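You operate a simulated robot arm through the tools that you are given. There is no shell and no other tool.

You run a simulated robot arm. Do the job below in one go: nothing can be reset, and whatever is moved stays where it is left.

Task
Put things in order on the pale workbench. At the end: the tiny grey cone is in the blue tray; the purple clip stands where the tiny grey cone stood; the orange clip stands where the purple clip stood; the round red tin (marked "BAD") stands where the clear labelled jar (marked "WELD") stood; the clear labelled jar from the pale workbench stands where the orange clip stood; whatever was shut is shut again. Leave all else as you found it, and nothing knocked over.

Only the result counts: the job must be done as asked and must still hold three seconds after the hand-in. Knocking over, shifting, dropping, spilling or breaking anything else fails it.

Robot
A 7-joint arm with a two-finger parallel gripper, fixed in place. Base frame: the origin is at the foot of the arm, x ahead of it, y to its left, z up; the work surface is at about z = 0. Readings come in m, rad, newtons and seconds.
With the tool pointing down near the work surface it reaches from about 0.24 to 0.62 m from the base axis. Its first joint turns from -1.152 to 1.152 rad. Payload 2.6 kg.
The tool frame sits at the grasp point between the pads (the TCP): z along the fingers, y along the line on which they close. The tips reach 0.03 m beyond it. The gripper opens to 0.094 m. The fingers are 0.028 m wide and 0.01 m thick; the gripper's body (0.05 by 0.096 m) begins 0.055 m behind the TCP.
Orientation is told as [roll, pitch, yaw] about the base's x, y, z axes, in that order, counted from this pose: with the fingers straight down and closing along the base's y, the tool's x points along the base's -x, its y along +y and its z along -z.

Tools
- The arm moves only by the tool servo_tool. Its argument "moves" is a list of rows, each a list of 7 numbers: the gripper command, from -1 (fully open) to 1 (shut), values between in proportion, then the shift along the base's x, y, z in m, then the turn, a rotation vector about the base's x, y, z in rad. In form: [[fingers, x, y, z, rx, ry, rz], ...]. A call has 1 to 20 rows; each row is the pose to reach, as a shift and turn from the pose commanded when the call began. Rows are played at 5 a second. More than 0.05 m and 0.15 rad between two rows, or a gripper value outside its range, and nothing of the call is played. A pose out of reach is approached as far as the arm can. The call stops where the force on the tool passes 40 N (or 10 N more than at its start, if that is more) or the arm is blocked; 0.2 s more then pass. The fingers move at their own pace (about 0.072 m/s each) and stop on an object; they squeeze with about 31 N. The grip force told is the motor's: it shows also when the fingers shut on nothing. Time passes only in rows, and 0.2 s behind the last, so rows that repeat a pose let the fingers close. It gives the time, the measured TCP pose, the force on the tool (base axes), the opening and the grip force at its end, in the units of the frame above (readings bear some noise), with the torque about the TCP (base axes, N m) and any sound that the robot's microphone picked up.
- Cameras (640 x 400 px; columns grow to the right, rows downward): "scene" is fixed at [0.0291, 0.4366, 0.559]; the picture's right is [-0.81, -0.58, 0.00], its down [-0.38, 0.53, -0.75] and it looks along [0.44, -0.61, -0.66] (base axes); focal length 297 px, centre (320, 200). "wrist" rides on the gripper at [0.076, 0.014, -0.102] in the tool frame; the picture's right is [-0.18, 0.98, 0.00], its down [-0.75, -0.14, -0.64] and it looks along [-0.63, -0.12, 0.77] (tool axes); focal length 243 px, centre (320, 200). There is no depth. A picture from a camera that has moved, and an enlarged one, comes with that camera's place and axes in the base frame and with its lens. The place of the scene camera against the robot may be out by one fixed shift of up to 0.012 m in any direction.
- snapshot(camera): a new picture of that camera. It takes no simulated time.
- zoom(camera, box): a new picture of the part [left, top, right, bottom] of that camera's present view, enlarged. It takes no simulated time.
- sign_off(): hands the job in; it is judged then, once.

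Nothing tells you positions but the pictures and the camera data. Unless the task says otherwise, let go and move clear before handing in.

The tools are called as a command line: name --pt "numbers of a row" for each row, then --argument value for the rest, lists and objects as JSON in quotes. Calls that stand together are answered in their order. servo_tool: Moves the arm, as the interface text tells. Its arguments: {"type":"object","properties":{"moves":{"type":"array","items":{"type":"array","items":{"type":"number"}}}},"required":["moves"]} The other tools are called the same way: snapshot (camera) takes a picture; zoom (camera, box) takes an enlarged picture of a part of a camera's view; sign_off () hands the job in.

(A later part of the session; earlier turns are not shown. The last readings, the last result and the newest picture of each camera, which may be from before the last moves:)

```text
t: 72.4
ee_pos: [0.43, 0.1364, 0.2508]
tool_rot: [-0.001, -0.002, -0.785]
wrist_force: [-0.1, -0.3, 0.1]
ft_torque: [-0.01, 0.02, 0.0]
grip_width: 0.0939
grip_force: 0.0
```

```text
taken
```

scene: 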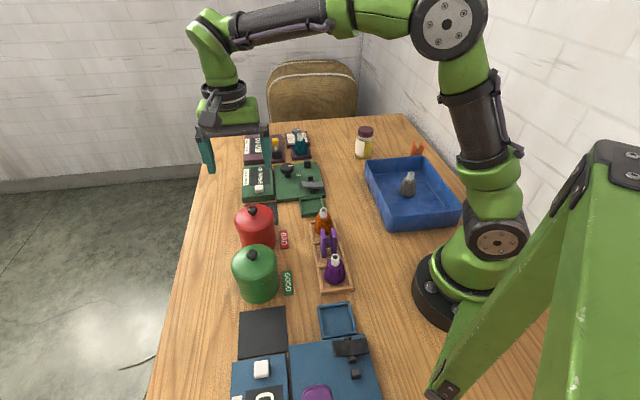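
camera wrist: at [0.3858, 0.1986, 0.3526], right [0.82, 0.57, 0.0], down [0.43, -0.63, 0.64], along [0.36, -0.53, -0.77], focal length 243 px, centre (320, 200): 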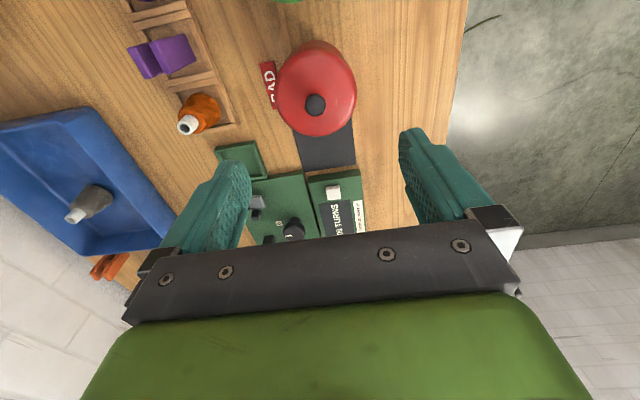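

zoom --camera "wrist" --box '[250, 20, 390, 180]'

zoom --camera "scene" --box '[215, 190, 305, 310]'

```text
2.50 times, centred on (320, 100) of wrist
camera zoom: at [0.3858, 0.1986, 0.3526], right [0.82, 0.57, 0.0], down [0.43, -0.63, 0.64], along [0.36, -0.53, -0.77], focal length 606 px, centre (320, 450)
```

zoom: 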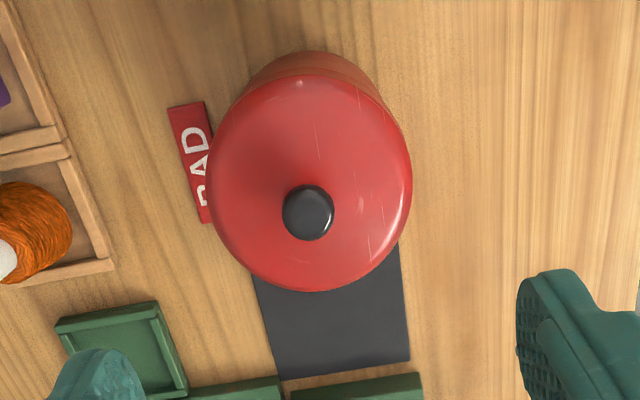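

```text
3.33 times, centred on (260, 250) of scene
camera zoom: at [0.0291, 0.4366, 0.559], right [-0.81, -0.58, 0.0], down [-0.38, 0.53, -0.75], along [0.44, -0.61, -0.66], focal length 991 px, centre (520, 33)
```

zoom: 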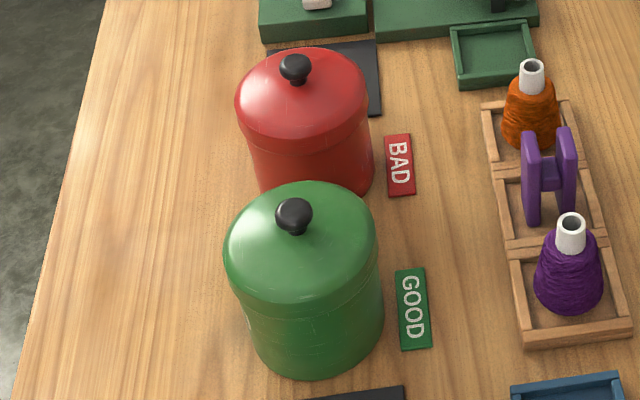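

The red tin's axis is at about (0.428, 0.1293), with the knob at about z=0.11 and the lid about 0.086 to 0.087 m across. I'll look closely at its profile and at my planned finger lines.

zoom --camera "scene" --box '[230, 195, 290, 255]'

zoom --camera "wrist" --box '[270, 30, 370, 150]'

```text
6.67 times, centred on (260, 225) of scene
camera zoom: at [0.0291, 0.4366, 0.559], right [-0.81, -0.58, 0.0], down [-0.38, 0.53, -0.75], along [0.44, -0.61, -0.66], focal length 1982 px, centre (720, 33)
```

zoom: 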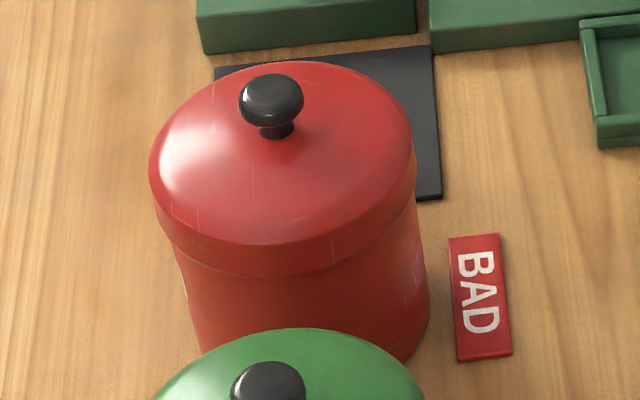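

```text
3.33 times, centred on (320, 90) of wrist
camera zoom: at [0.3858, 0.1986, 0.3526], right [0.82, 0.57, 0.0], down [0.43, -0.63, 0.64], along [0.36, -0.53, -0.77], focal length 809 px, centre (320, 567)
```

zoom: 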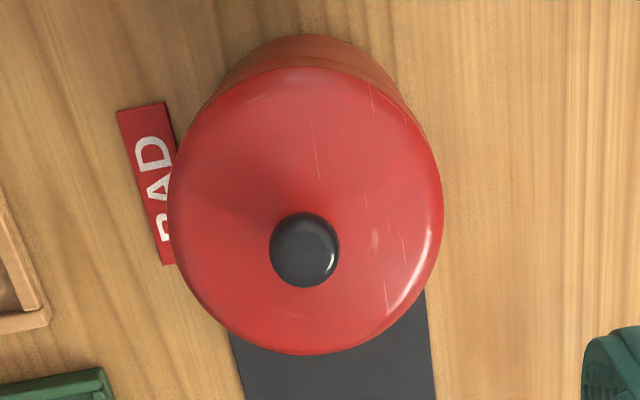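

The lid skirt is slightly wider than the body, so I'll need good centring and a careful test lift. First I'll align over the axis and come lower to verify.

servo_tool --pt "-1 -0.0016 -0.0056 -0.02 0 0 0" --pt "-1 -0.0016 -0.0056 -0.05 0 0 0" --pt "-1 -0.0016 -0.0056 -0.08 0 0 0" --pt "-1 -0.0016 -0.0056 -0.09 0 0 0" --pt "-1 -0.0016 -0.0056 -0.09 0 0 0"

snapshot --camera "wrist"

zoom --camera "wrist" --box '[220, 20, 420, 220]'

zoom --camera "scene" --box '[190, 110, 310, 260]'

```text
t: 73.6
ee_pos: [0.4296, 0.1305, 0.1606]
tool_rot: [0.001, 0.0, -0.785]
wrist_force: [0.2, 0.1, -0.1]
ft_torque: [-0.02, 0.0, 0.02]
grip_width: 0.0937
grip_force: 0.0
```

```text
taken
camera wrist: at [0.3845, 0.1928, 0.2623], right [0.82, 0.57, 0.0], down [0.43, -0.63, 0.64], along [0.36, -0.53, -0.77], focal length 243 px, centre (320, 200)
```

wrist: 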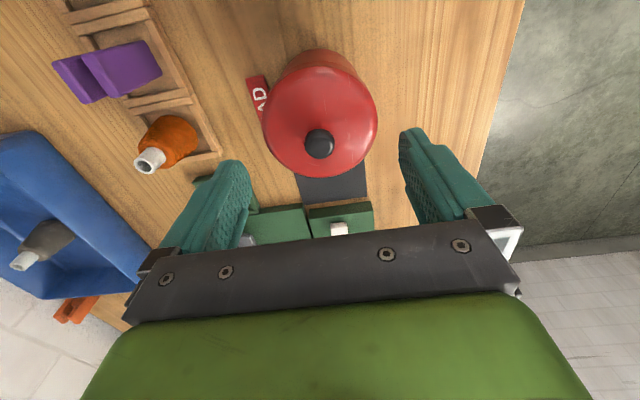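

```text
2.00 times, centred on (320, 120) of wrist
camera zoom: at [0.3845, 0.1928, 0.2623], right [0.82, 0.57, 0.0], down [0.43, -0.63, 0.64], along [0.36, -0.53, -0.77], focal length 485 px, centre (320, 360)
```

zoom: 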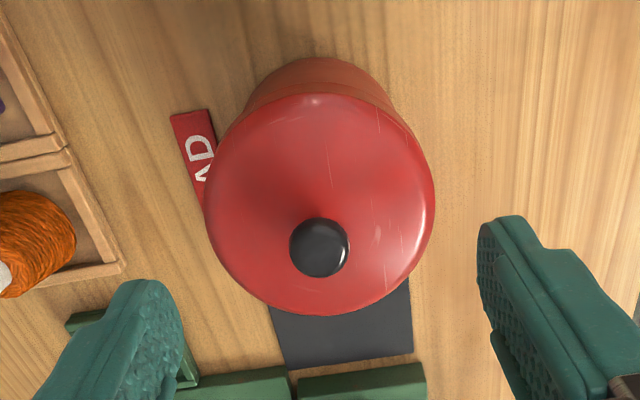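

```text
2.67 times, centred on (250, 185) of scene
camera zoom: at [0.0291, 0.4366, 0.559], right [-0.81, -0.58, 0.0], down [-0.38, 0.53, -0.75], along [0.44, -0.61, -0.66], focal length 793 px, centre (507, 240)
```

zoom: 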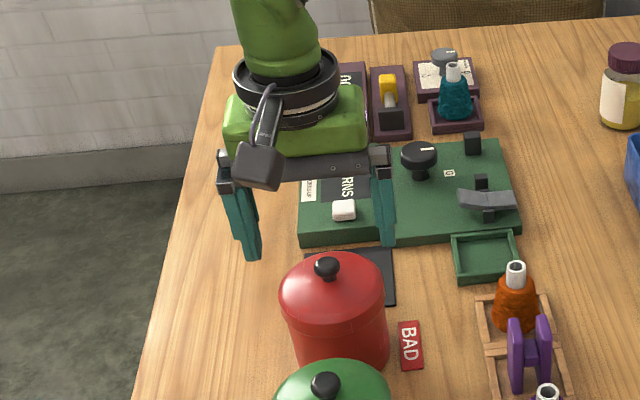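

The tin is centred between the fingers (lid midline at pixel 320), with about 3.5 mm clearance per side. I'll come down to just above the lid rim and check the clearance.

servo_tool --pt "-1 0 0 -0.015 0 0 0" --pt "-1 0 0 -0.03 0 0 0" --pt "-1 0 0 -0.035 0 0 0" --pt "-1 0 0 -0.035 0 0 0"

snapshot --camera "wrist"

zoom --camera "scene" --box '[210, 150, 310, 260]'

```text
t: 74.6
ee_pos: [0.4278, 0.1309, 0.1258]
tool_rot: [-0.001, 0.0, -0.783]
wrist_force: [-0.2, -0.6, 0.2]
ft_torque: [0.0, 0.0, -0.03]
grip_width: 0.0942
grip_force: 0.0
```

```text
taken
camera wrist: at [0.3845, 0.1929, 0.2275], right [0.82, 0.57, 0.0], down [0.43, -0.63, 0.64], along [0.36, -0.53, -0.77], focal length 243 px, centre (320, 200)
```

wrist: 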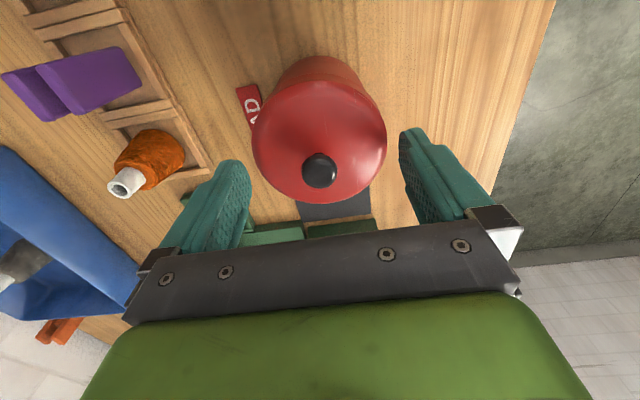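

```text
3.64 times, centred on (260, 205) of scene
camera zoom: at [0.0291, 0.4366, 0.559], right [-0.81, -0.58, 0.0], down [-0.38, 0.53, -0.75], along [0.44, -0.61, -0.66], focal length 1081 px, centre (538, 182)
```

zoom: 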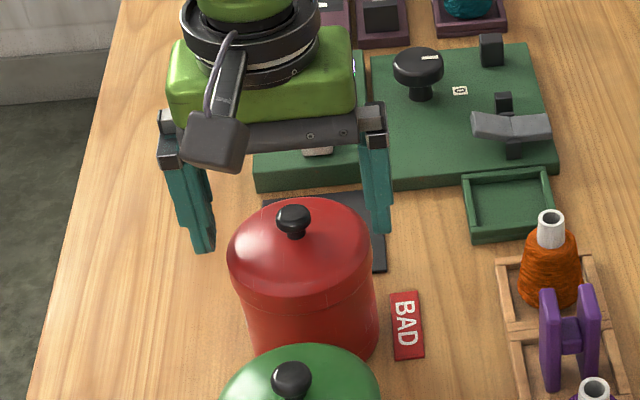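

The clearance looks even on both sides. I'll descend slowly past the lid until the fingertips are at about z=0.035.

servo_tool --pt "-1 0 0 -0.008 0 0 0" --pt "-1 0 0 -0.016 0 0 0" --pt "-1 0 0 -0.024 0 0 0" --pt "-1 0 0 -0.024 0 0 0"

snapshot --camera "wrist"

zoom --camera "scene" --box '[210, 150, 310, 260]'

```text
t: 75.6
ee_pos: [0.4293, 0.1308, 0.1006]
tool_rot: [0.001, 0.0, -0.787]
wrist_force: [-1.2, -0.1, 0.5]
ft_torque: [0.01, -0.02, 0.0]
grip_width: 0.094
grip_force: 0.0
```

```text
taken
camera wrist: at [0.3842, 0.1933, 0.203], right [0.82, 0.57, 0.0], down [0.43, -0.63, 0.64], along [0.36, -0.53, -0.77], focal length 243 px, centre (320, 200)
```

wrist: 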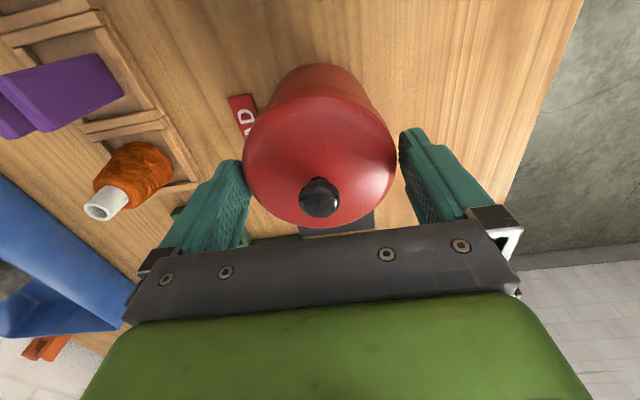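

```text
3.64 times, centred on (260, 205) of scene
camera zoom: at [0.0291, 0.4366, 0.559], right [-0.81, -0.58, 0.0], down [-0.38, 0.53, -0.75], along [0.44, -0.61, -0.66], focal length 1081 px, centre (538, 182)
```

zoom: 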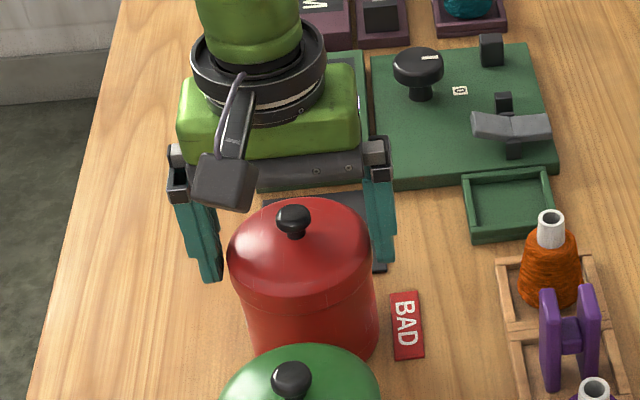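

The fingertips are past the lid rim without contact. I'll continue down to z=0.068, keeping the knob clear of the gripper body.

servo_tool --pt "-1 0 0 -0.01 0 0 0" --pt "-1 0 0 -0.02 0 0 0" --pt "-1 0 0 -0.028 0 0 0" --pt "-1 0 0 -0.033 0 0 0" --pt "-1 0 0 -0.033 0 0 0"

snapshot --camera "wrist"

zoom --camera "scene" --box '[210, 150, 310, 260]'

```text
t: 76.8
ee_pos: [0.4288, 0.1316, 0.0676]
tool_rot: [0.0, 0.0, -0.784]
wrist_force: [-0.8, -0.3, 0.1]
ft_torque: [0.01, 0.01, 0.01]
grip_width: 0.0938
grip_force: 0.0
```

```text
taken
camera wrist: at [0.3842, 0.1932, 0.17], right [0.82, 0.57, 0.0], down [0.43, -0.63, 0.64], along [0.36, -0.53, -0.77], focal length 243 px, centre (320, 200)
```

wrist: 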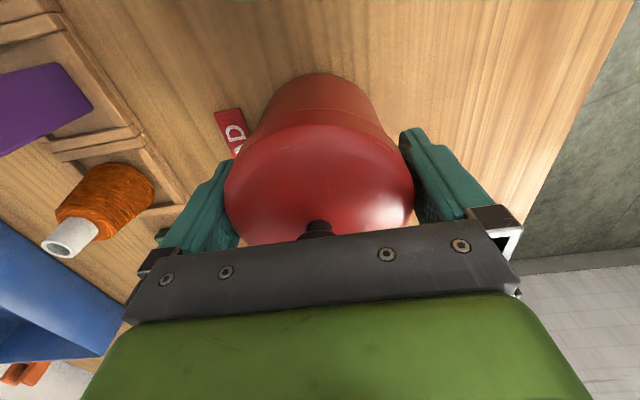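

```text
3.64 times, centred on (260, 205) of scene
camera zoom: at [0.0291, 0.4366, 0.559], right [-0.81, -0.58, 0.0], down [-0.38, 0.53, -0.75], along [0.44, -0.61, -0.66], focal length 1081 px, centre (538, 182)
```

zoom: 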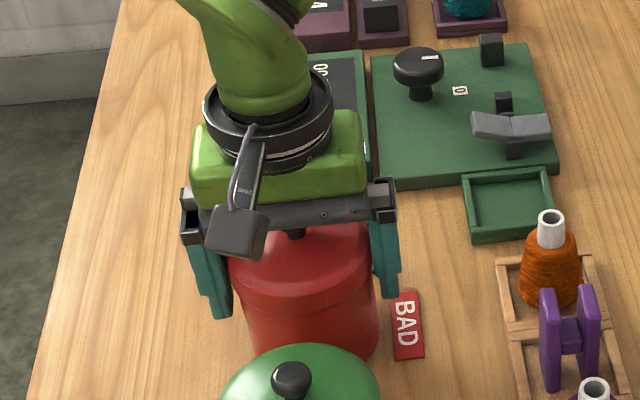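

The fingers straddle the tin with no contact. I'll close now and read the width.

servo_tool --pt "-0.9 0 0 0 0 0 0" --pt "-0.8 0 0 0 0 0 0" --pt "-0.6 0 0 0 0 0 0" --pt "0 0 0 0 0 0 0" --pt "1 0 0 0 0 0 0" --pt "1 0 0 0 0 0 0"

zoom --camera "scene" --box '[210, 150, 310, 260]'

snapshot --camera "wrist"

```text
t: 78.2
ee_pos: [0.4284, 0.1312, 0.0678]
tool_rot: [0.001, 0.001, -0.783]
wrist_force: [-0.8, -0.6, 0.2]
ft_torque: [0.01, -0.02, 0.03]
grip_width: 0.0867
grip_force: 31.4
heard: snap
```

```text
3.64 times, centred on (260, 205) of scene
camera zoom: at [0.0291, 0.4366, 0.559], right [-0.81, -0.58, 0.0], down [-0.38, 0.53, -0.75], along [0.44, -0.61, -0.66], focal length 1081 px, centre (538, 182)
```

zoom: 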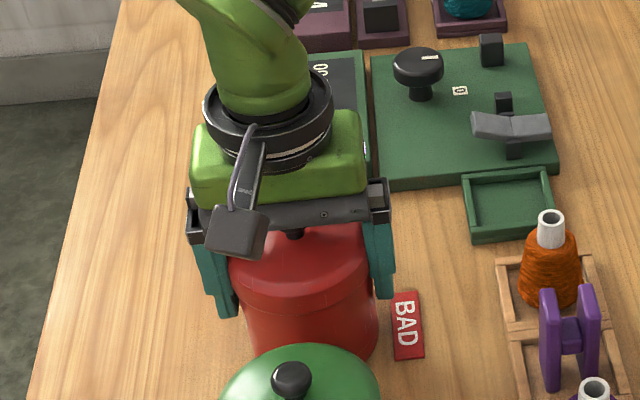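

```text
taken
camera wrist: at [0.3842, 0.1932, 0.1701], right [0.82, 0.57, 0.0], down [0.43, -0.63, 0.64], along [0.36, -0.53, -0.77], focal length 243 px, centre (320, 200)
```

wrist: 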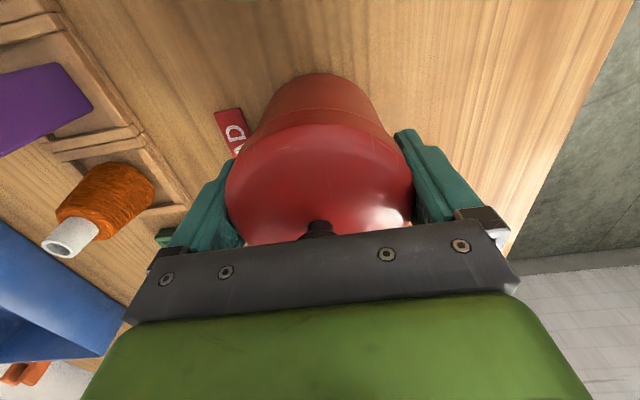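

The fingers closed at 0.0867 m, but I heard a snap. I won't lift until I've checked for any change in the lid or the surroundings.

zoom --camera "scene" --box '[230, 195, 290, 255]'

zoom --camera "wrist" --box '[200, 50, 440, 260]'

snapshot --camera "scene"

```text
6.67 times, centred on (260, 225) of scene
camera zoom: at [0.0291, 0.4366, 0.559], right [-0.81, -0.58, 0.0], down [-0.38, 0.53, -0.75], along [0.44, -0.61, -0.66], focal length 1982 px, centre (720, 33)
```

zoom: 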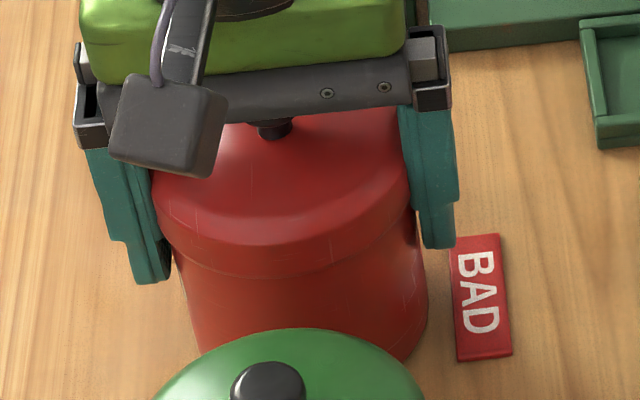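

```text
1.90 times, centred on (320, 155) of wrist
camera zoom: at [0.3842, 0.1932, 0.1701], right [0.82, 0.57, 0.0], down [0.43, -0.63, 0.64], along [0.36, -0.53, -0.77], focal length 462 px, centre (320, 286)
```

zoom: 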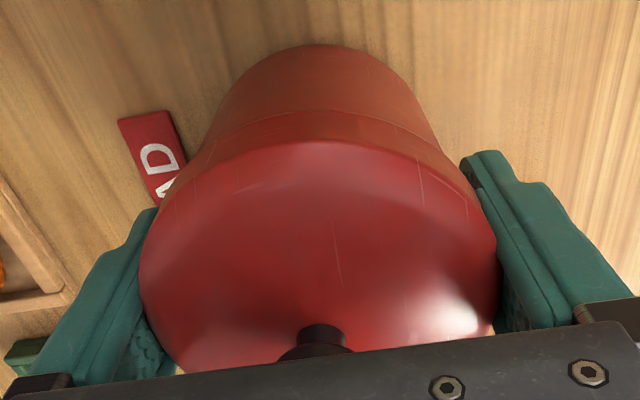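

```text
taken
```

scene: 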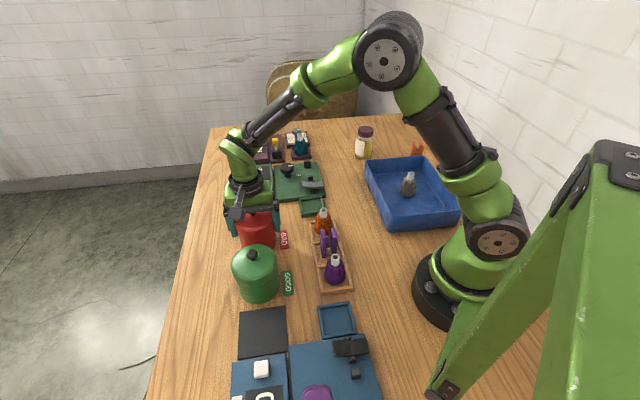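

Nothing has visibly moved, but the fingers hold the lid skirt and a lid catch may have sprung. I'll lift only 4 mm to see whether the body comes along or just the lid.

servo_tool --pt "1 0 0 0.002 0 0 0" --pt "1 0 0 0.004 0 0 0" --pt "1 0 0 0.004 0 0 0"

zoom --camera "scene" --box '[230, 195, 290, 255]'

zoom --camera "wrist" --box '[200, 50, 440, 260]'

```text
t: 79.0
ee_pos: [0.4286, 0.1304, 0.0721]
tool_rot: [0.0, 0.0, -0.784]
wrist_force: [-0.1, 0.3, -0.1]
ft_torque: [0.02, 0.0, 0.02]
grip_width: 0.087
grip_force: 31.1
```

```text
6.67 times, centred on (260, 225) of scene
camera zoom: at [0.0291, 0.4366, 0.559], right [-0.81, -0.58, 0.0], down [-0.38, 0.53, -0.75], along [0.44, -0.61, -0.66], focal length 1982 px, centre (720, 33)
```

zoom: 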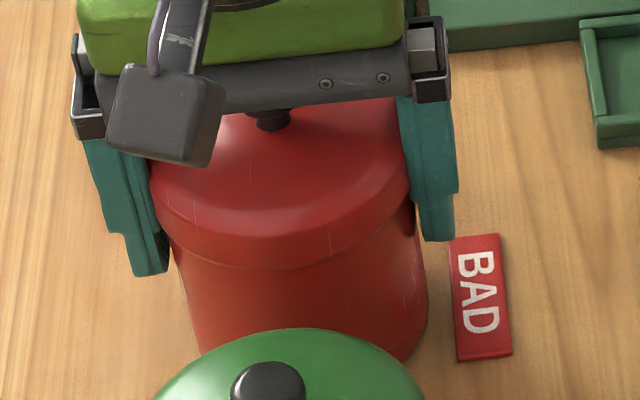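

```text
1.90 times, centred on (320, 155) of wrist
camera zoom: at [0.384, 0.1932, 0.1742], right [0.82, 0.57, 0.0], down [0.43, -0.63, 0.64], along [0.36, -0.53, -0.77], focal length 462 px, centre (320, 286)
```

zoom: 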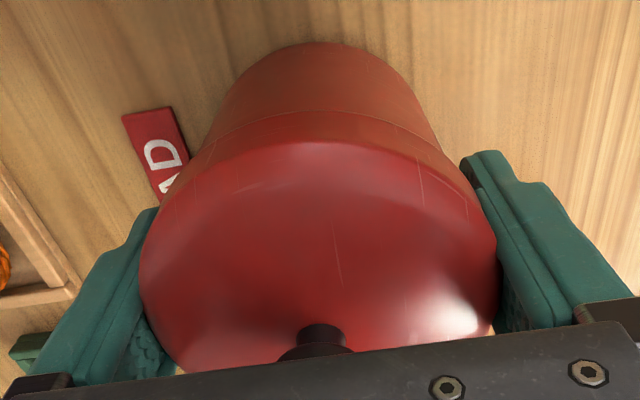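

Only the lid rose; the tin body stayed put, so the lid is a separate part and the snap was its catch. I'll set the lid back down and press it lightly to see whether it reseats.

servo_tool --pt "1 0 0 -0.002 0 0 0" --pt "1 0 0 -0.004 0 0 0" --pt "1 0 0 -0.004 0 0 0" --pt "1 0 0 -0.004 0 0 0"

zoom --camera "scene" --box '[230, 195, 290, 255]'

```text
t: 80.0
ee_pos: [0.4281, 0.1307, 0.0679]
tool_rot: [0.0, -0.001, -0.784]
wrist_force: [-0.1, -0.2, -0.8]
ft_torque: [-0.01, 0.01, 0.02]
grip_width: 0.087
grip_force: 30.9
```

```text
6.67 times, centred on (260, 225) of scene
camera zoom: at [0.0291, 0.4366, 0.559], right [-0.81, -0.58, 0.0], down [-0.38, 0.53, -0.75], along [0.44, -0.61, -0.66], focal length 1982 px, centre (720, 33)
```

zoom: 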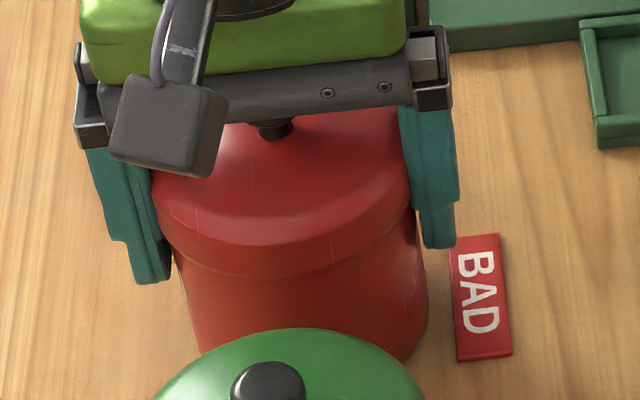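

The lid is back in its starting position. I'll open the fingers, rise clear and look at it from above.

servo_tool --pt "0 0 0 0 0 0 0" --pt "-1 0 0 0 0 0 0" --pt "-1 0 0 0 0 0 0" --pt "-1 0 0 0.01 0 0 0" --pt "-1 0 0 0.03 0 0 0" --pt "-1 0 0 0.06 0 0 0" --pt "-1 0 0 0.09 0 0 0" --pt "-1 0 0 0.1 0 0 0" --pt "-1 0 0 0.1 0 0 0"

zoom --camera "scene" --box '[230, 195, 290, 255]'

zoom --camera "wrist" --box '[220, 20, 420, 220]'

```text
t: 82.0
ee_pos: [0.4286, 0.1326, 0.1688]
tool_rot: [-0.002, -0.001, -0.783]
wrist_force: [-0.4, -0.4, 0.6]
ft_torque: [0.0, -0.01, -0.02]
grip_width: 0.0942
grip_force: 0.1
```

```text
6.67 times, centred on (260, 225) of scene
camera zoom: at [0.0291, 0.4366, 0.559], right [-0.81, -0.58, 0.0], down [-0.38, 0.53, -0.75], along [0.44, -0.61, -0.66], focal length 1982 px, centre (720, 33)
```

zoom: 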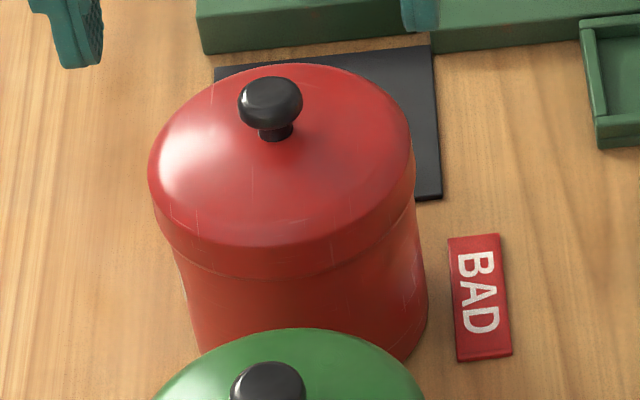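

```text
2.00 times, centred on (320, 120) of wrist
camera zoom: at [0.384, 0.1933, 0.271], right [0.82, 0.57, 0.0], down [0.43, -0.63, 0.64], along [0.36, -0.53, -0.77], focal length 485 px, centre (320, 360)
```

zoom: 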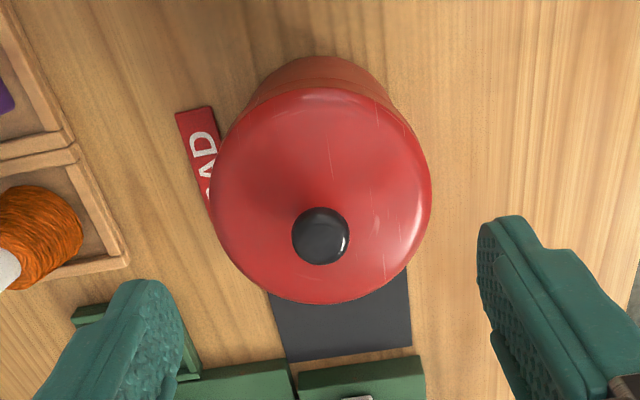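

The lid is seated and centred, and the axis is directly under the gripper. My plan is to take the lid off by its knob, move the body, and put the lid back; I'll grip the knob first and test it.

servo_tool --pt "-0.1 0 0 0 0 0 0" --pt "-0.1 0 0 -0.015 0 0 0" --pt "-0.1 0 0 -0.03 0 0 0" --pt "-0.1 0 0 -0.038 0 0 0" --pt "-0.1 0 0 -0.038 0 0 0"

zoom --camera "scene" --box '[220, 180, 300, 260]'

zoom --camera "wrist" --box '[240, 80, 400, 240]'

```text
t: 83.2
ee_pos: [0.429, 0.1302, 0.1307]
tool_rot: [0.0, -0.002, -0.785]
wrist_force: [0.1, 0.4, -0.4]
ft_torque: [-0.03, -0.02, 0.02]
grip_width: 0.0517
grip_force: 0.0
```

```text
5.00 times, centred on (260, 220) of scene
camera zoom: at [0.0291, 0.4366, 0.559], right [-0.81, -0.58, 0.0], down [-0.38, 0.53, -0.75], along [0.44, -0.61, -0.66], focal length 1486 px, centre (620, 100)
```

zoom: 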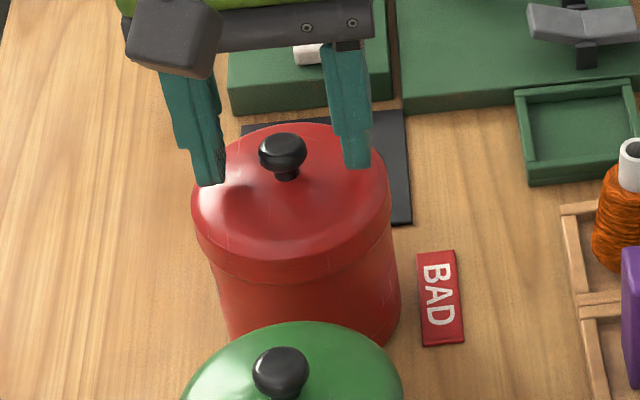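

```text
2.50 times, centred on (320, 160) of wrist
camera zoom: at [0.3837, 0.1927, 0.2325], right [0.82, 0.57, 0.0], down [0.43, -0.63, 0.64], along [0.36, -0.53, -0.77], focal length 606 px, centre (320, 300)
```

zoom: 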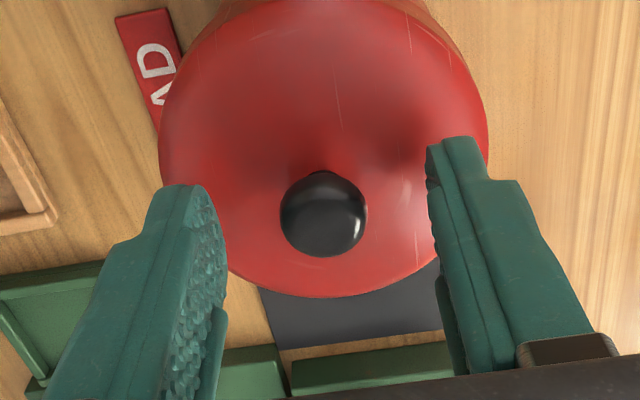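

The knob is centred between the fingertips. I'll go 2 mm lower, close on it and lift 4 mm as a test.

servo_tool --pt "-0.1 0 0 -0.002 0 0 0" --pt "0.2 0 0 -0.002 0 0 0" --pt "0.5 0 0 -0.002 0 0 0" --pt "0.8 0 0 -0.002 0 0 0" --pt "1 0 0 -0.002 0 0 0" --pt "1 0 0 -0.002 0 0 0"

servo_tool --pt "1 0 0 0.001 0 0 0" --pt "1 0 0 0.0025 0 0 0" --pt "1 0 0 0.004 0 0 0" --pt "1 0 0 0.004 0 0 0"

zoom --camera "scene" --box '[220, 180, 300, 260]'

zoom --camera "wrist" --box '[240, 80, 400, 240]'

```text
t: 84.6
ee_pos: [0.428, 0.1297, 0.1276]
tool_rot: [0.001, 0.0, -0.782]
wrist_force: [0.2, 0.0, -0.4]
ft_torque: [-0.02, -0.05, -0.03]
grip_width: 0.0197
grip_force: 31.1
```

```text
t: 85.6
ee_pos: [0.429, 0.1314, 0.1322]
tool_rot: [0.0, -0.002, -0.786]
wrist_force: [0.2, -0.3, -0.6]
ft_torque: [-0.03, -0.01, 0.03]
grip_width: 0.0194
grip_force: 30.4
```

```text
5.00 times, centred on (260, 220) of scene
camera zoom: at [0.0291, 0.4366, 0.559], right [-0.81, -0.58, 0.0], down [-0.38, 0.53, -0.75], along [0.44, -0.61, -0.66], focal length 1486 px, centre (620, 100)
```

zoom: 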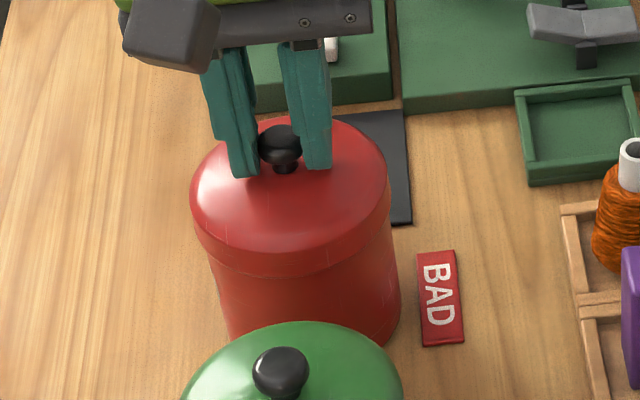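

```text
2.50 times, centred on (320, 160) of wrist
camera zoom: at [0.3843, 0.1928, 0.2347], right [0.82, 0.57, 0.0], down [0.43, -0.63, 0.64], along [0.36, -0.53, -0.77], focal length 606 px, centre (320, 300)
```

zoom: 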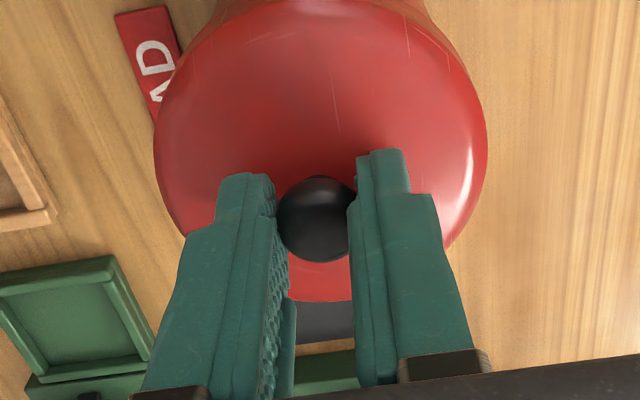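

The lid comes up freely by its knob while the body stays. I'll raise it clear of the body and check that it hangs level.

servo_tool --pt "1 0 0 0.01 0 0 0" --pt "1 0 0 0.025 0 0 0" --pt "1 0 0 0.05 0 0 0" --pt "1 0 0 0.08 0 0 0" --pt "1 0 0 0.1 0 0 0" --pt "1 0 0 0.1 0 0 0"

snapshot --camera "scene"

zoom --camera "scene" --box '[200, 130, 320, 260]'

snapshot --camera "wrist"

```text
t: 87.0
ee_pos: [0.4295, 0.1305, 0.2318]
tool_rot: [0.0, -0.001, -0.782]
wrist_force: [0.0, 0.3, -0.4]
ft_torque: [-0.01, 0.0, 0.02]
grip_width: 0.0193
grip_force: 30.9
```

```text
taken
```

scene: 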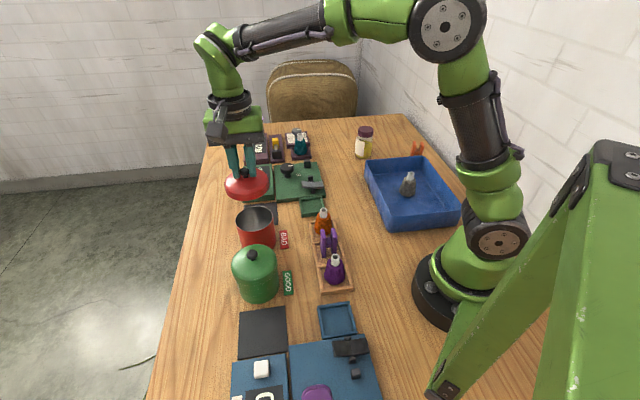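

```text
3.08 times, centred on (260, 195) of scene
camera zoom: at [0.0291, 0.4366, 0.559], right [-0.81, -0.58, 0.0], down [-0.38, 0.53, -0.75], along [0.44, -0.61, -0.66], focal length 915 px, centre (505, 215)
```

zoom: 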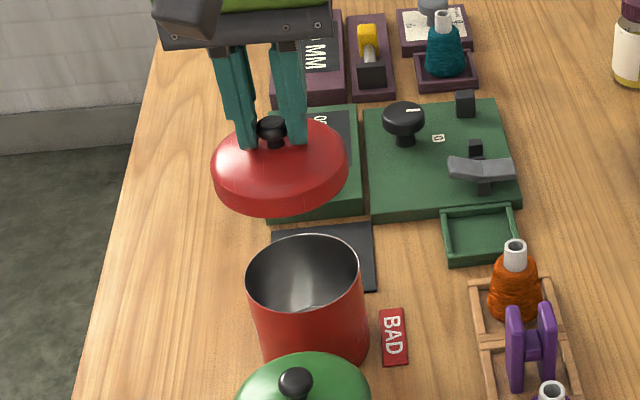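

```text
taken
camera wrist: at [0.3846, 0.1925, 0.3344], right [0.82, 0.57, 0.0], down [0.43, -0.63, 0.64], along [0.36, -0.53, -0.77], focal length 243 px, centre (320, 200)
```

wrist: 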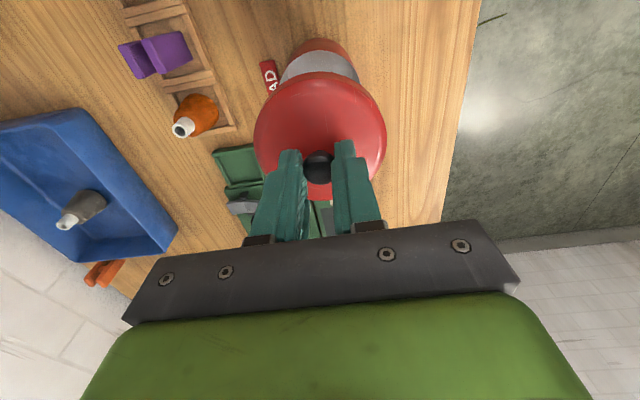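

The lid is off and level, and the tin body stands open. I'll park the lid on the free strip of bench between the blue tray and the green machine, near (0.368, -0.167).

servo_tool --pt "1 -0.005 -0.03 0 0 0 0" --pt "1 -0.012 -0.068 0 0 0 0" --pt "1 -0.02 -0.108 0 0 0 0" --pt "1 -0.028 -0.148 0 0 0 0" --pt "1 -0.036 -0.188 0 0 0 0" --pt "1 -0.044 -0.228 0 0 0 0" --pt "1 -0.052 -0.268 0 0 0 0" --pt "1 -0.06 -0.296 0 0 0 0" --pt "1 -0.06 -0.296 -0.02 0 0 0" --pt "1 -0.06 -0.296 -0.05 0 0 0" --pt "1 -0.06 -0.296 -0.08 0 0 0" --pt "1 -0.06 -0.296 -0.1 0 0 0" --pt "1 -0.06 -0.296 -0.1 0 0 0"

zoom --camera "scene" --box '[270, 110, 420, 230]'

snapshot --camera "wrist"

```text
t: 89.8
ee_pos: [0.3696, -0.1658, 0.1318]
tool_rot: [0.0, -0.001, -0.782]
wrist_force: [-1.1, -0.2, -1.0]
ft_torque: [-0.01, 0.01, 0.02]
grip_width: 0.0194
grip_force: 31.5
```

```text
3.33 times, centred on (345, 170) of scene
camera zoom: at [0.0291, 0.4366, 0.559], right [-0.81, -0.58, 0.0], down [-0.38, 0.53, -0.75], along [0.44, -0.61, -0.66], focal length 991 px, centre (237, 300)
```

zoom: 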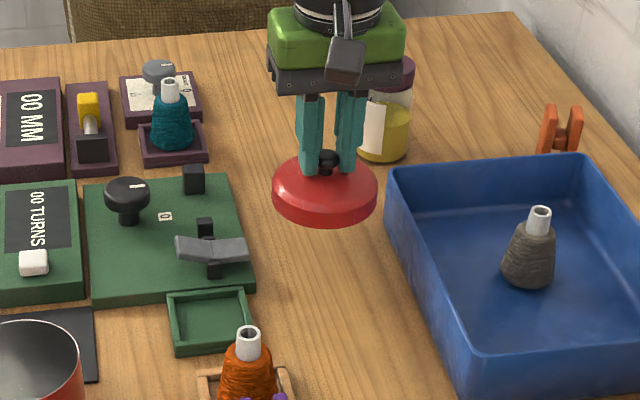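

```text
taken
camera wrist: at [0.3242, -0.1032, 0.2341], right [0.82, 0.57, 0.0], down [0.43, -0.63, 0.64], along [0.36, -0.53, -0.77], focal length 243 px, centre (320, 200)
```

wrist: 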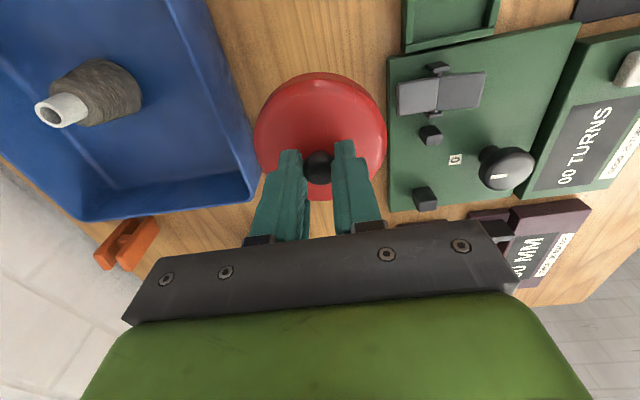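

The spot is clear, with about 2 cm to spare on each side. I'll lower the lid to near the bench.

servo_tool --pt "1 0 0 -0.02 0 0 0" --pt "1 0 0 -0.04 0 0 0" --pt "1 0 0 -0.055 0 0 0" --pt "1 0 0 -0.062 0 0 0" --pt "1 0 0 -0.062 0 0 0"

zoom --camera "scene" --box '[270, 110, 420, 230]'

```text
t: 91.0
ee_pos: [0.3702, -0.1651, 0.0692]
tool_rot: [0.0, 0.001, -0.783]
wrist_force: [0.5, -0.4, -0.5]
ft_torque: [0.0, -0.01, 0.0]
grip_width: 0.0195
grip_force: 31.2
```

```text
3.33 times, centred on (345, 170) of scene
camera zoom: at [0.0291, 0.4366, 0.559], right [-0.81, -0.58, 0.0], down [-0.38, 0.53, -0.75], along [0.44, -0.61, -0.66], focal length 991 px, centre (237, 300)
```

zoom: 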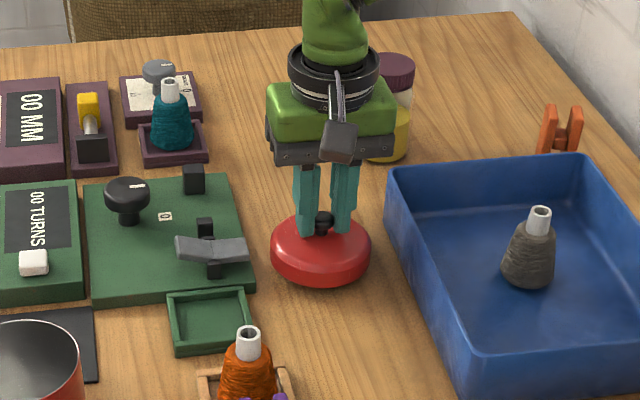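

The lid is a little above the wood. I'll creep down until it touches.

servo_tool --pt "1 0 0 -0.002 0 0 0" --pt "1 0 0 -0.004 0 0 0" --pt "1 0 0 -0.004 0 0 0"

servo_tool --pt "1 0 0 -0.002 0 0 0" --pt "1 0 0 -0.002 0 0 0"

servo_tool --pt "1 0 0 -0.0015 0 0 0" --pt "1 0 0 -0.0015 0 0 0"

```text
t: 91.8
ee_pos: [0.3687, -0.1657, 0.0655]
tool_rot: [0.0, 0.001, -0.783]
wrist_force: [0.4, 0.6, -0.4]
ft_torque: [0.0, -0.05, -0.03]
grip_width: 0.0195
grip_force: 30.8
```

```text
t: 92.4
ee_pos: [0.3687, -0.1663, 0.0637]
tool_rot: [0.0, 0.0, -0.784]
wrist_force: [-1.4, -0.7, -0.2]
ft_torque: [0.01, 0.04, 0.02]
grip_width: 0.0195
grip_force: 31.3
```

```text
t: 93.0
ee_pos: [0.3694, -0.1661, 0.0621]
tool_rot: [-0.001, 0.001, -0.784]
wrist_force: [-0.2, 0.1, -0.1]
ft_torque: [0.0, -0.01, 0.01]
grip_width: 0.0193
grip_force: 30.9
```

servo_tool --pt "1 0 0 -0.0015 0 0 0" --pt "1 0 0 -0.0015 0 0 0"

servo_tool --pt "1 0 0 -0.0015 0 0 0" --pt "1 0 0 -0.0015 0 0 0"

servo_tool --pt "1 0 0 -0.0015 0 0 0" --pt "1 0 0 -0.0015 0 0 0"

zoom --camera "scene" --box '[270, 110, 420, 230]'

```text
t: 93.6
ee_pos: [0.3694, -0.1655, 0.0596]
tool_rot: [0.0, 0.001, -0.783]
wrist_force: [-0.3, 0.1, -0.4]
ft_torque: [-0.01, 0.0, 0.0]
grip_width: 0.0194
grip_force: 31.2
```

```text
t: 94.2
ee_pos: [0.3692, -0.1644, 0.0588]
tool_rot: [0.0, -0.001, -0.784]
wrist_force: [-0.2, -0.2, -1.0]
ft_torque: [0.0, -0.01, 0.0]
grip_width: 0.0195
grip_force: 31.6
```

```text
t: 94.8
ee_pos: [0.3692, -0.1648, 0.0584]
tool_rot: [0.001, 0.0, -0.785]
wrist_force: [-0.5, 0.4, -0.5]
ft_torque: [-0.02, -0.04, -0.01]
grip_width: 0.0195
grip_force: 30.8
```

```text
3.33 times, centred on (345, 170) of scene
camera zoom: at [0.0291, 0.4366, 0.559], right [-0.81, -0.58, 0.0], down [-0.38, 0.53, -0.75], along [0.44, -0.61, -0.66], focal length 991 px, centre (237, 300)
```

zoom: 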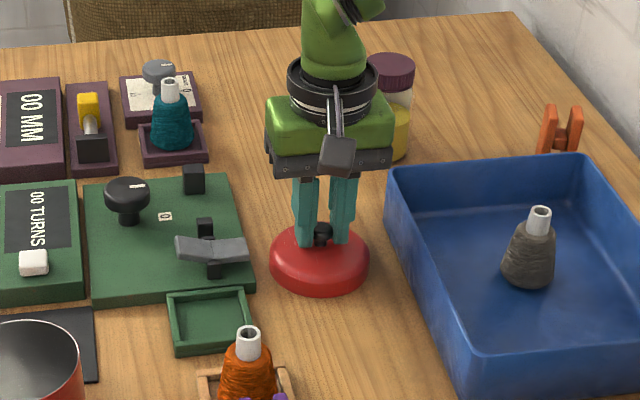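

There's still no contact, so I'll continue in small steps.

servo_tool --pt "1 0 0 -0.0015 0 0 0" --pt "1 0 0 -0.0015 0 0 0"

servo_tool --pt "1 0 0 -0.0015 0 0 0" --pt "1 0 0 -0.0015 0 0 0"

servo_tool --pt "1 0 0 -0.0015 0 0 0" --pt "1 0 0 -0.0015 0 0 0"

snapshot --camera "wrist"

```text
t: 95.4
ee_pos: [0.3684, -0.1657, 0.056]
tool_rot: [0.001, 0.001, -0.782]
wrist_force: [0.2, 0.0, -0.2]
ft_torque: [-0.01, 0.0, -0.01]
grip_width: 0.0197
grip_force: 31.3
```

```text
t: 96.0
ee_pos: [0.3698, -0.1655, 0.0556]
tool_rot: [0.0, 0.0, -0.784]
wrist_force: [-0.3, 1.6, 0.1]
ft_torque: [0.02, -0.01, -0.04]
grip_width: 0.0197
grip_force: 30.9
```

```text
t: 96.6
ee_pos: [0.3684, -0.1663, 0.0534]
tool_rot: [0.0, 0.001, -0.783]
wrist_force: [0.9, 0.2, -0.2]
ft_torque: [0.04, -0.02, -0.01]
grip_width: 0.0191
grip_force: 31.0
```

```text
taken
camera wrist: at [0.3242, -0.1028, 0.1556], right [0.82, 0.57, 0.0], down [0.43, -0.63, 0.64], along [0.36, -0.53, -0.77], focal length 243 px, centre (320, 200)
```

wrist: 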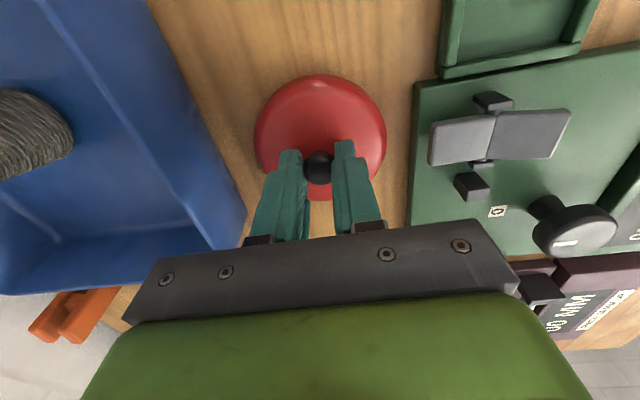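

No contact yet; the lid skirt must be shorter than I estimated. I'll keep stepping down.

servo_tool --pt "1 0 0 -0.0015 0 0 0" --pt "1 0 0 -0.0015 0 0 0"

servo_tool --pt "1 0 0 -0.0015 0 0 0" --pt "1 0 0 -0.0015 0 0 0"

servo_tool --pt "1 0 0 -0.0015 0 0 0" --pt "1 0 0 -0.0015 0 0 0"

```text
t: 97.2
ee_pos: [0.3692, -0.1657, 0.0515]
tool_rot: [0.0, 0.0, -0.784]
wrist_force: [0.0, -0.2, -1.0]
ft_torque: [0.05, 0.0, -0.01]
grip_width: 0.0195
grip_force: 31.0
```

```text
t: 97.8
ee_pos: [0.3685, -0.1656, 0.0497]
tool_rot: [0.0, 0.0, -0.783]
wrist_force: [-0.8, -0.6, 0.3]
ft_torque: [0.0, -0.02, -0.02]
grip_width: 0.0197
grip_force: 31.4
```

```text
t: 98.4
ee_pos: [0.369, -0.1665, 0.0484]
tool_rot: [-0.001, 0.001, -0.784]
wrist_force: [-0.6, 0.3, 0.3]
ft_torque: [-0.01, 0.0, 0.01]
grip_width: 0.0193
grip_force: 31.2
```

zoom --camera "scene" --box '[310, 150, 380, 210]'

servo_tool --pt "1 0 0 -0.001 0 0 0" --pt "1 0 0 -0.001 0 0 0"

servo_tool --pt "1 0 0 -0.001 0 0 0" --pt "1 0 0 -0.001 0 0 0"

```text
6.67 times, centred on (345, 180) of scene
camera zoom: at [0.0291, 0.4366, 0.559], right [-0.81, -0.58, 0.0], down [-0.38, 0.53, -0.75], along [0.44, -0.61, -0.66], focal length 1982 px, centre (153, 333)
```

zoom: 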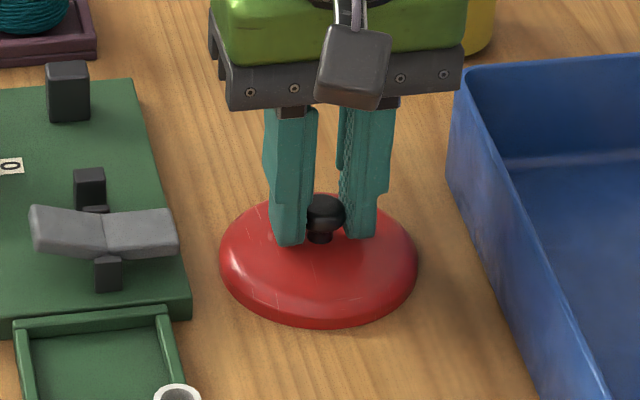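

```text
t: 99.0
ee_pos: [0.3684, -0.1654, 0.0479]
tool_rot: [0.0, 0.0, -0.784]
wrist_force: [0.3, -0.4, -0.2]
ft_torque: [-0.01, 0.01, 0.03]
grip_width: 0.0196
grip_force: 30.6
```

```text
t: 99.6
ee_pos: [0.3683, -0.1652, 0.0476]
tool_rot: [0.0, 0.0, -0.783]
wrist_force: [-0.5, -0.4, -0.5]
ft_torque: [0.02, -0.01, 0.01]
grip_width: 0.0195
grip_force: 31.4
```

servo_tool --pt "1 0 0 -0.001 0 0 0" --pt "1 0 0 -0.001 0 0 0"

servo_tool --pt "1 0 0 -0.001 0 0 0" --pt "1 0 0 -0.001 0 0 0"

zoom --camera "scene" --box '[310, 150, 380, 210]'

zoom --camera "wrist" --box '[240, 60, 400, 220]'

```text
t: 100.2
ee_pos: [0.369, -0.1635, 0.045]
tool_rot: [0.0, 0.002, -0.783]
wrist_force: [0.0, -1.0, -0.8]
ft_torque: [-0.07, -0.01, 0.0]
grip_width: 0.0193
grip_force: 31.7
```

```text
t: 100.8
ee_pos: [0.3679, -0.1656, 0.0444]
tool_rot: [0.002, 0.0, -0.783]
wrist_force: [1.1, -0.8, -1.1]
ft_torque: [0.02, 0.02, 0.01]
grip_width: 0.0195
grip_force: 31.3
```

```text
6.67 times, centred on (345, 180) of scene
camera zoom: at [0.0291, 0.4366, 0.559], right [-0.81, -0.58, 0.0], down [-0.38, 0.53, -0.75], along [0.44, -0.61, -0.66], focal length 1982 px, centre (153, 333)
```

zoom: 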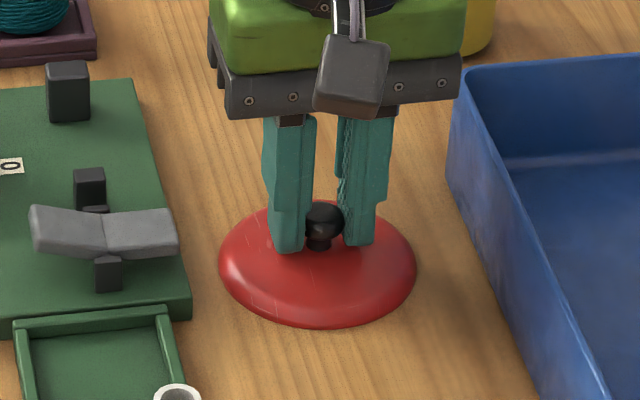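

```text
2.50 times, centred on (320, 140) of wrist
camera zoom: at [0.3245, -0.1027, 0.1471], right [0.82, 0.57, 0.0], down [0.43, -0.63, 0.64], along [0.36, -0.53, -0.77], focal length 606 px, centre (320, 350)
```

zoom: 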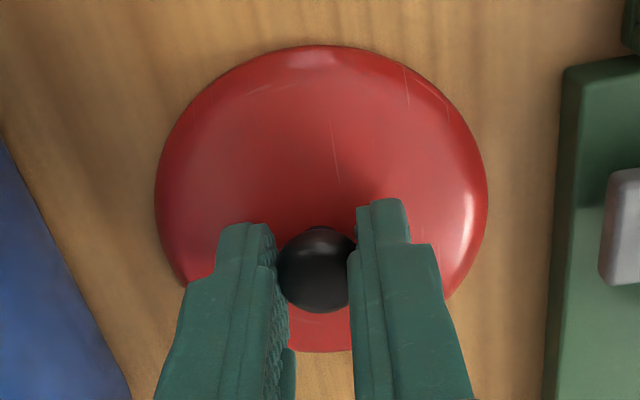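

The lid's skirt seems to sink visually with no contact force yet, so its solid part may be only the upper plate. I'll keep going in 1 mm steps, watching the force and the tip height closely.

servo_tool --pt "1 0 0 -0.001 0 0 0" --pt "1 0 0 -0.001 0 0 0"

servo_tool --pt "1 0 0 -0.001 0 0 0" --pt "1 0 0 -0.001 0 0 0"

zoom --camera "scene" --box '[310, 150, 380, 210]'

```text
t: 101.4
ee_pos: [0.3686, -0.1656, 0.0438]
tool_rot: [0.0, 0.001, -0.783]
wrist_force: [-2.0, 2.2, 5.4]
ft_torque: [0.09, 0.05, 0.01]
grip_width: 0.0193
grip_force: 31.1
```

```text
t: 102.0
ee_pos: [0.3686, -0.166, 0.0445]
tool_rot: [0.0, -0.002, -0.786]
wrist_force: [-6.2, 3.8, 25.3]
ft_torque: [0.17, 0.21, -0.02]
grip_width: 0.0199
grip_force: 30.9
```

```text
6.67 times, centred on (345, 180) of scene
camera zoom: at [0.029, 0.4366, 0.559], right [-0.81, -0.58, 0.0], down [-0.38, 0.53, -0.75], along [0.44, -0.61, -0.66], focal length 1982 px, centre (153, 333)
```

zoom: 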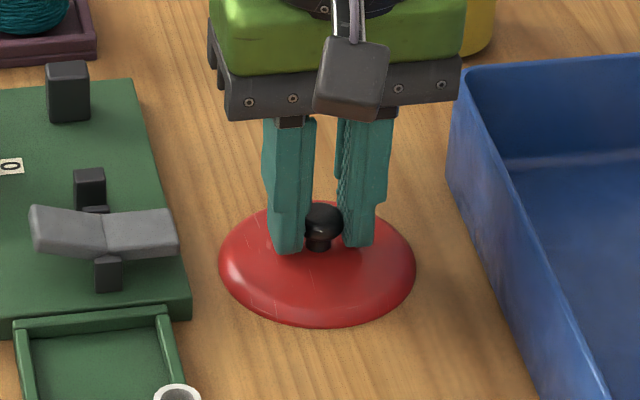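

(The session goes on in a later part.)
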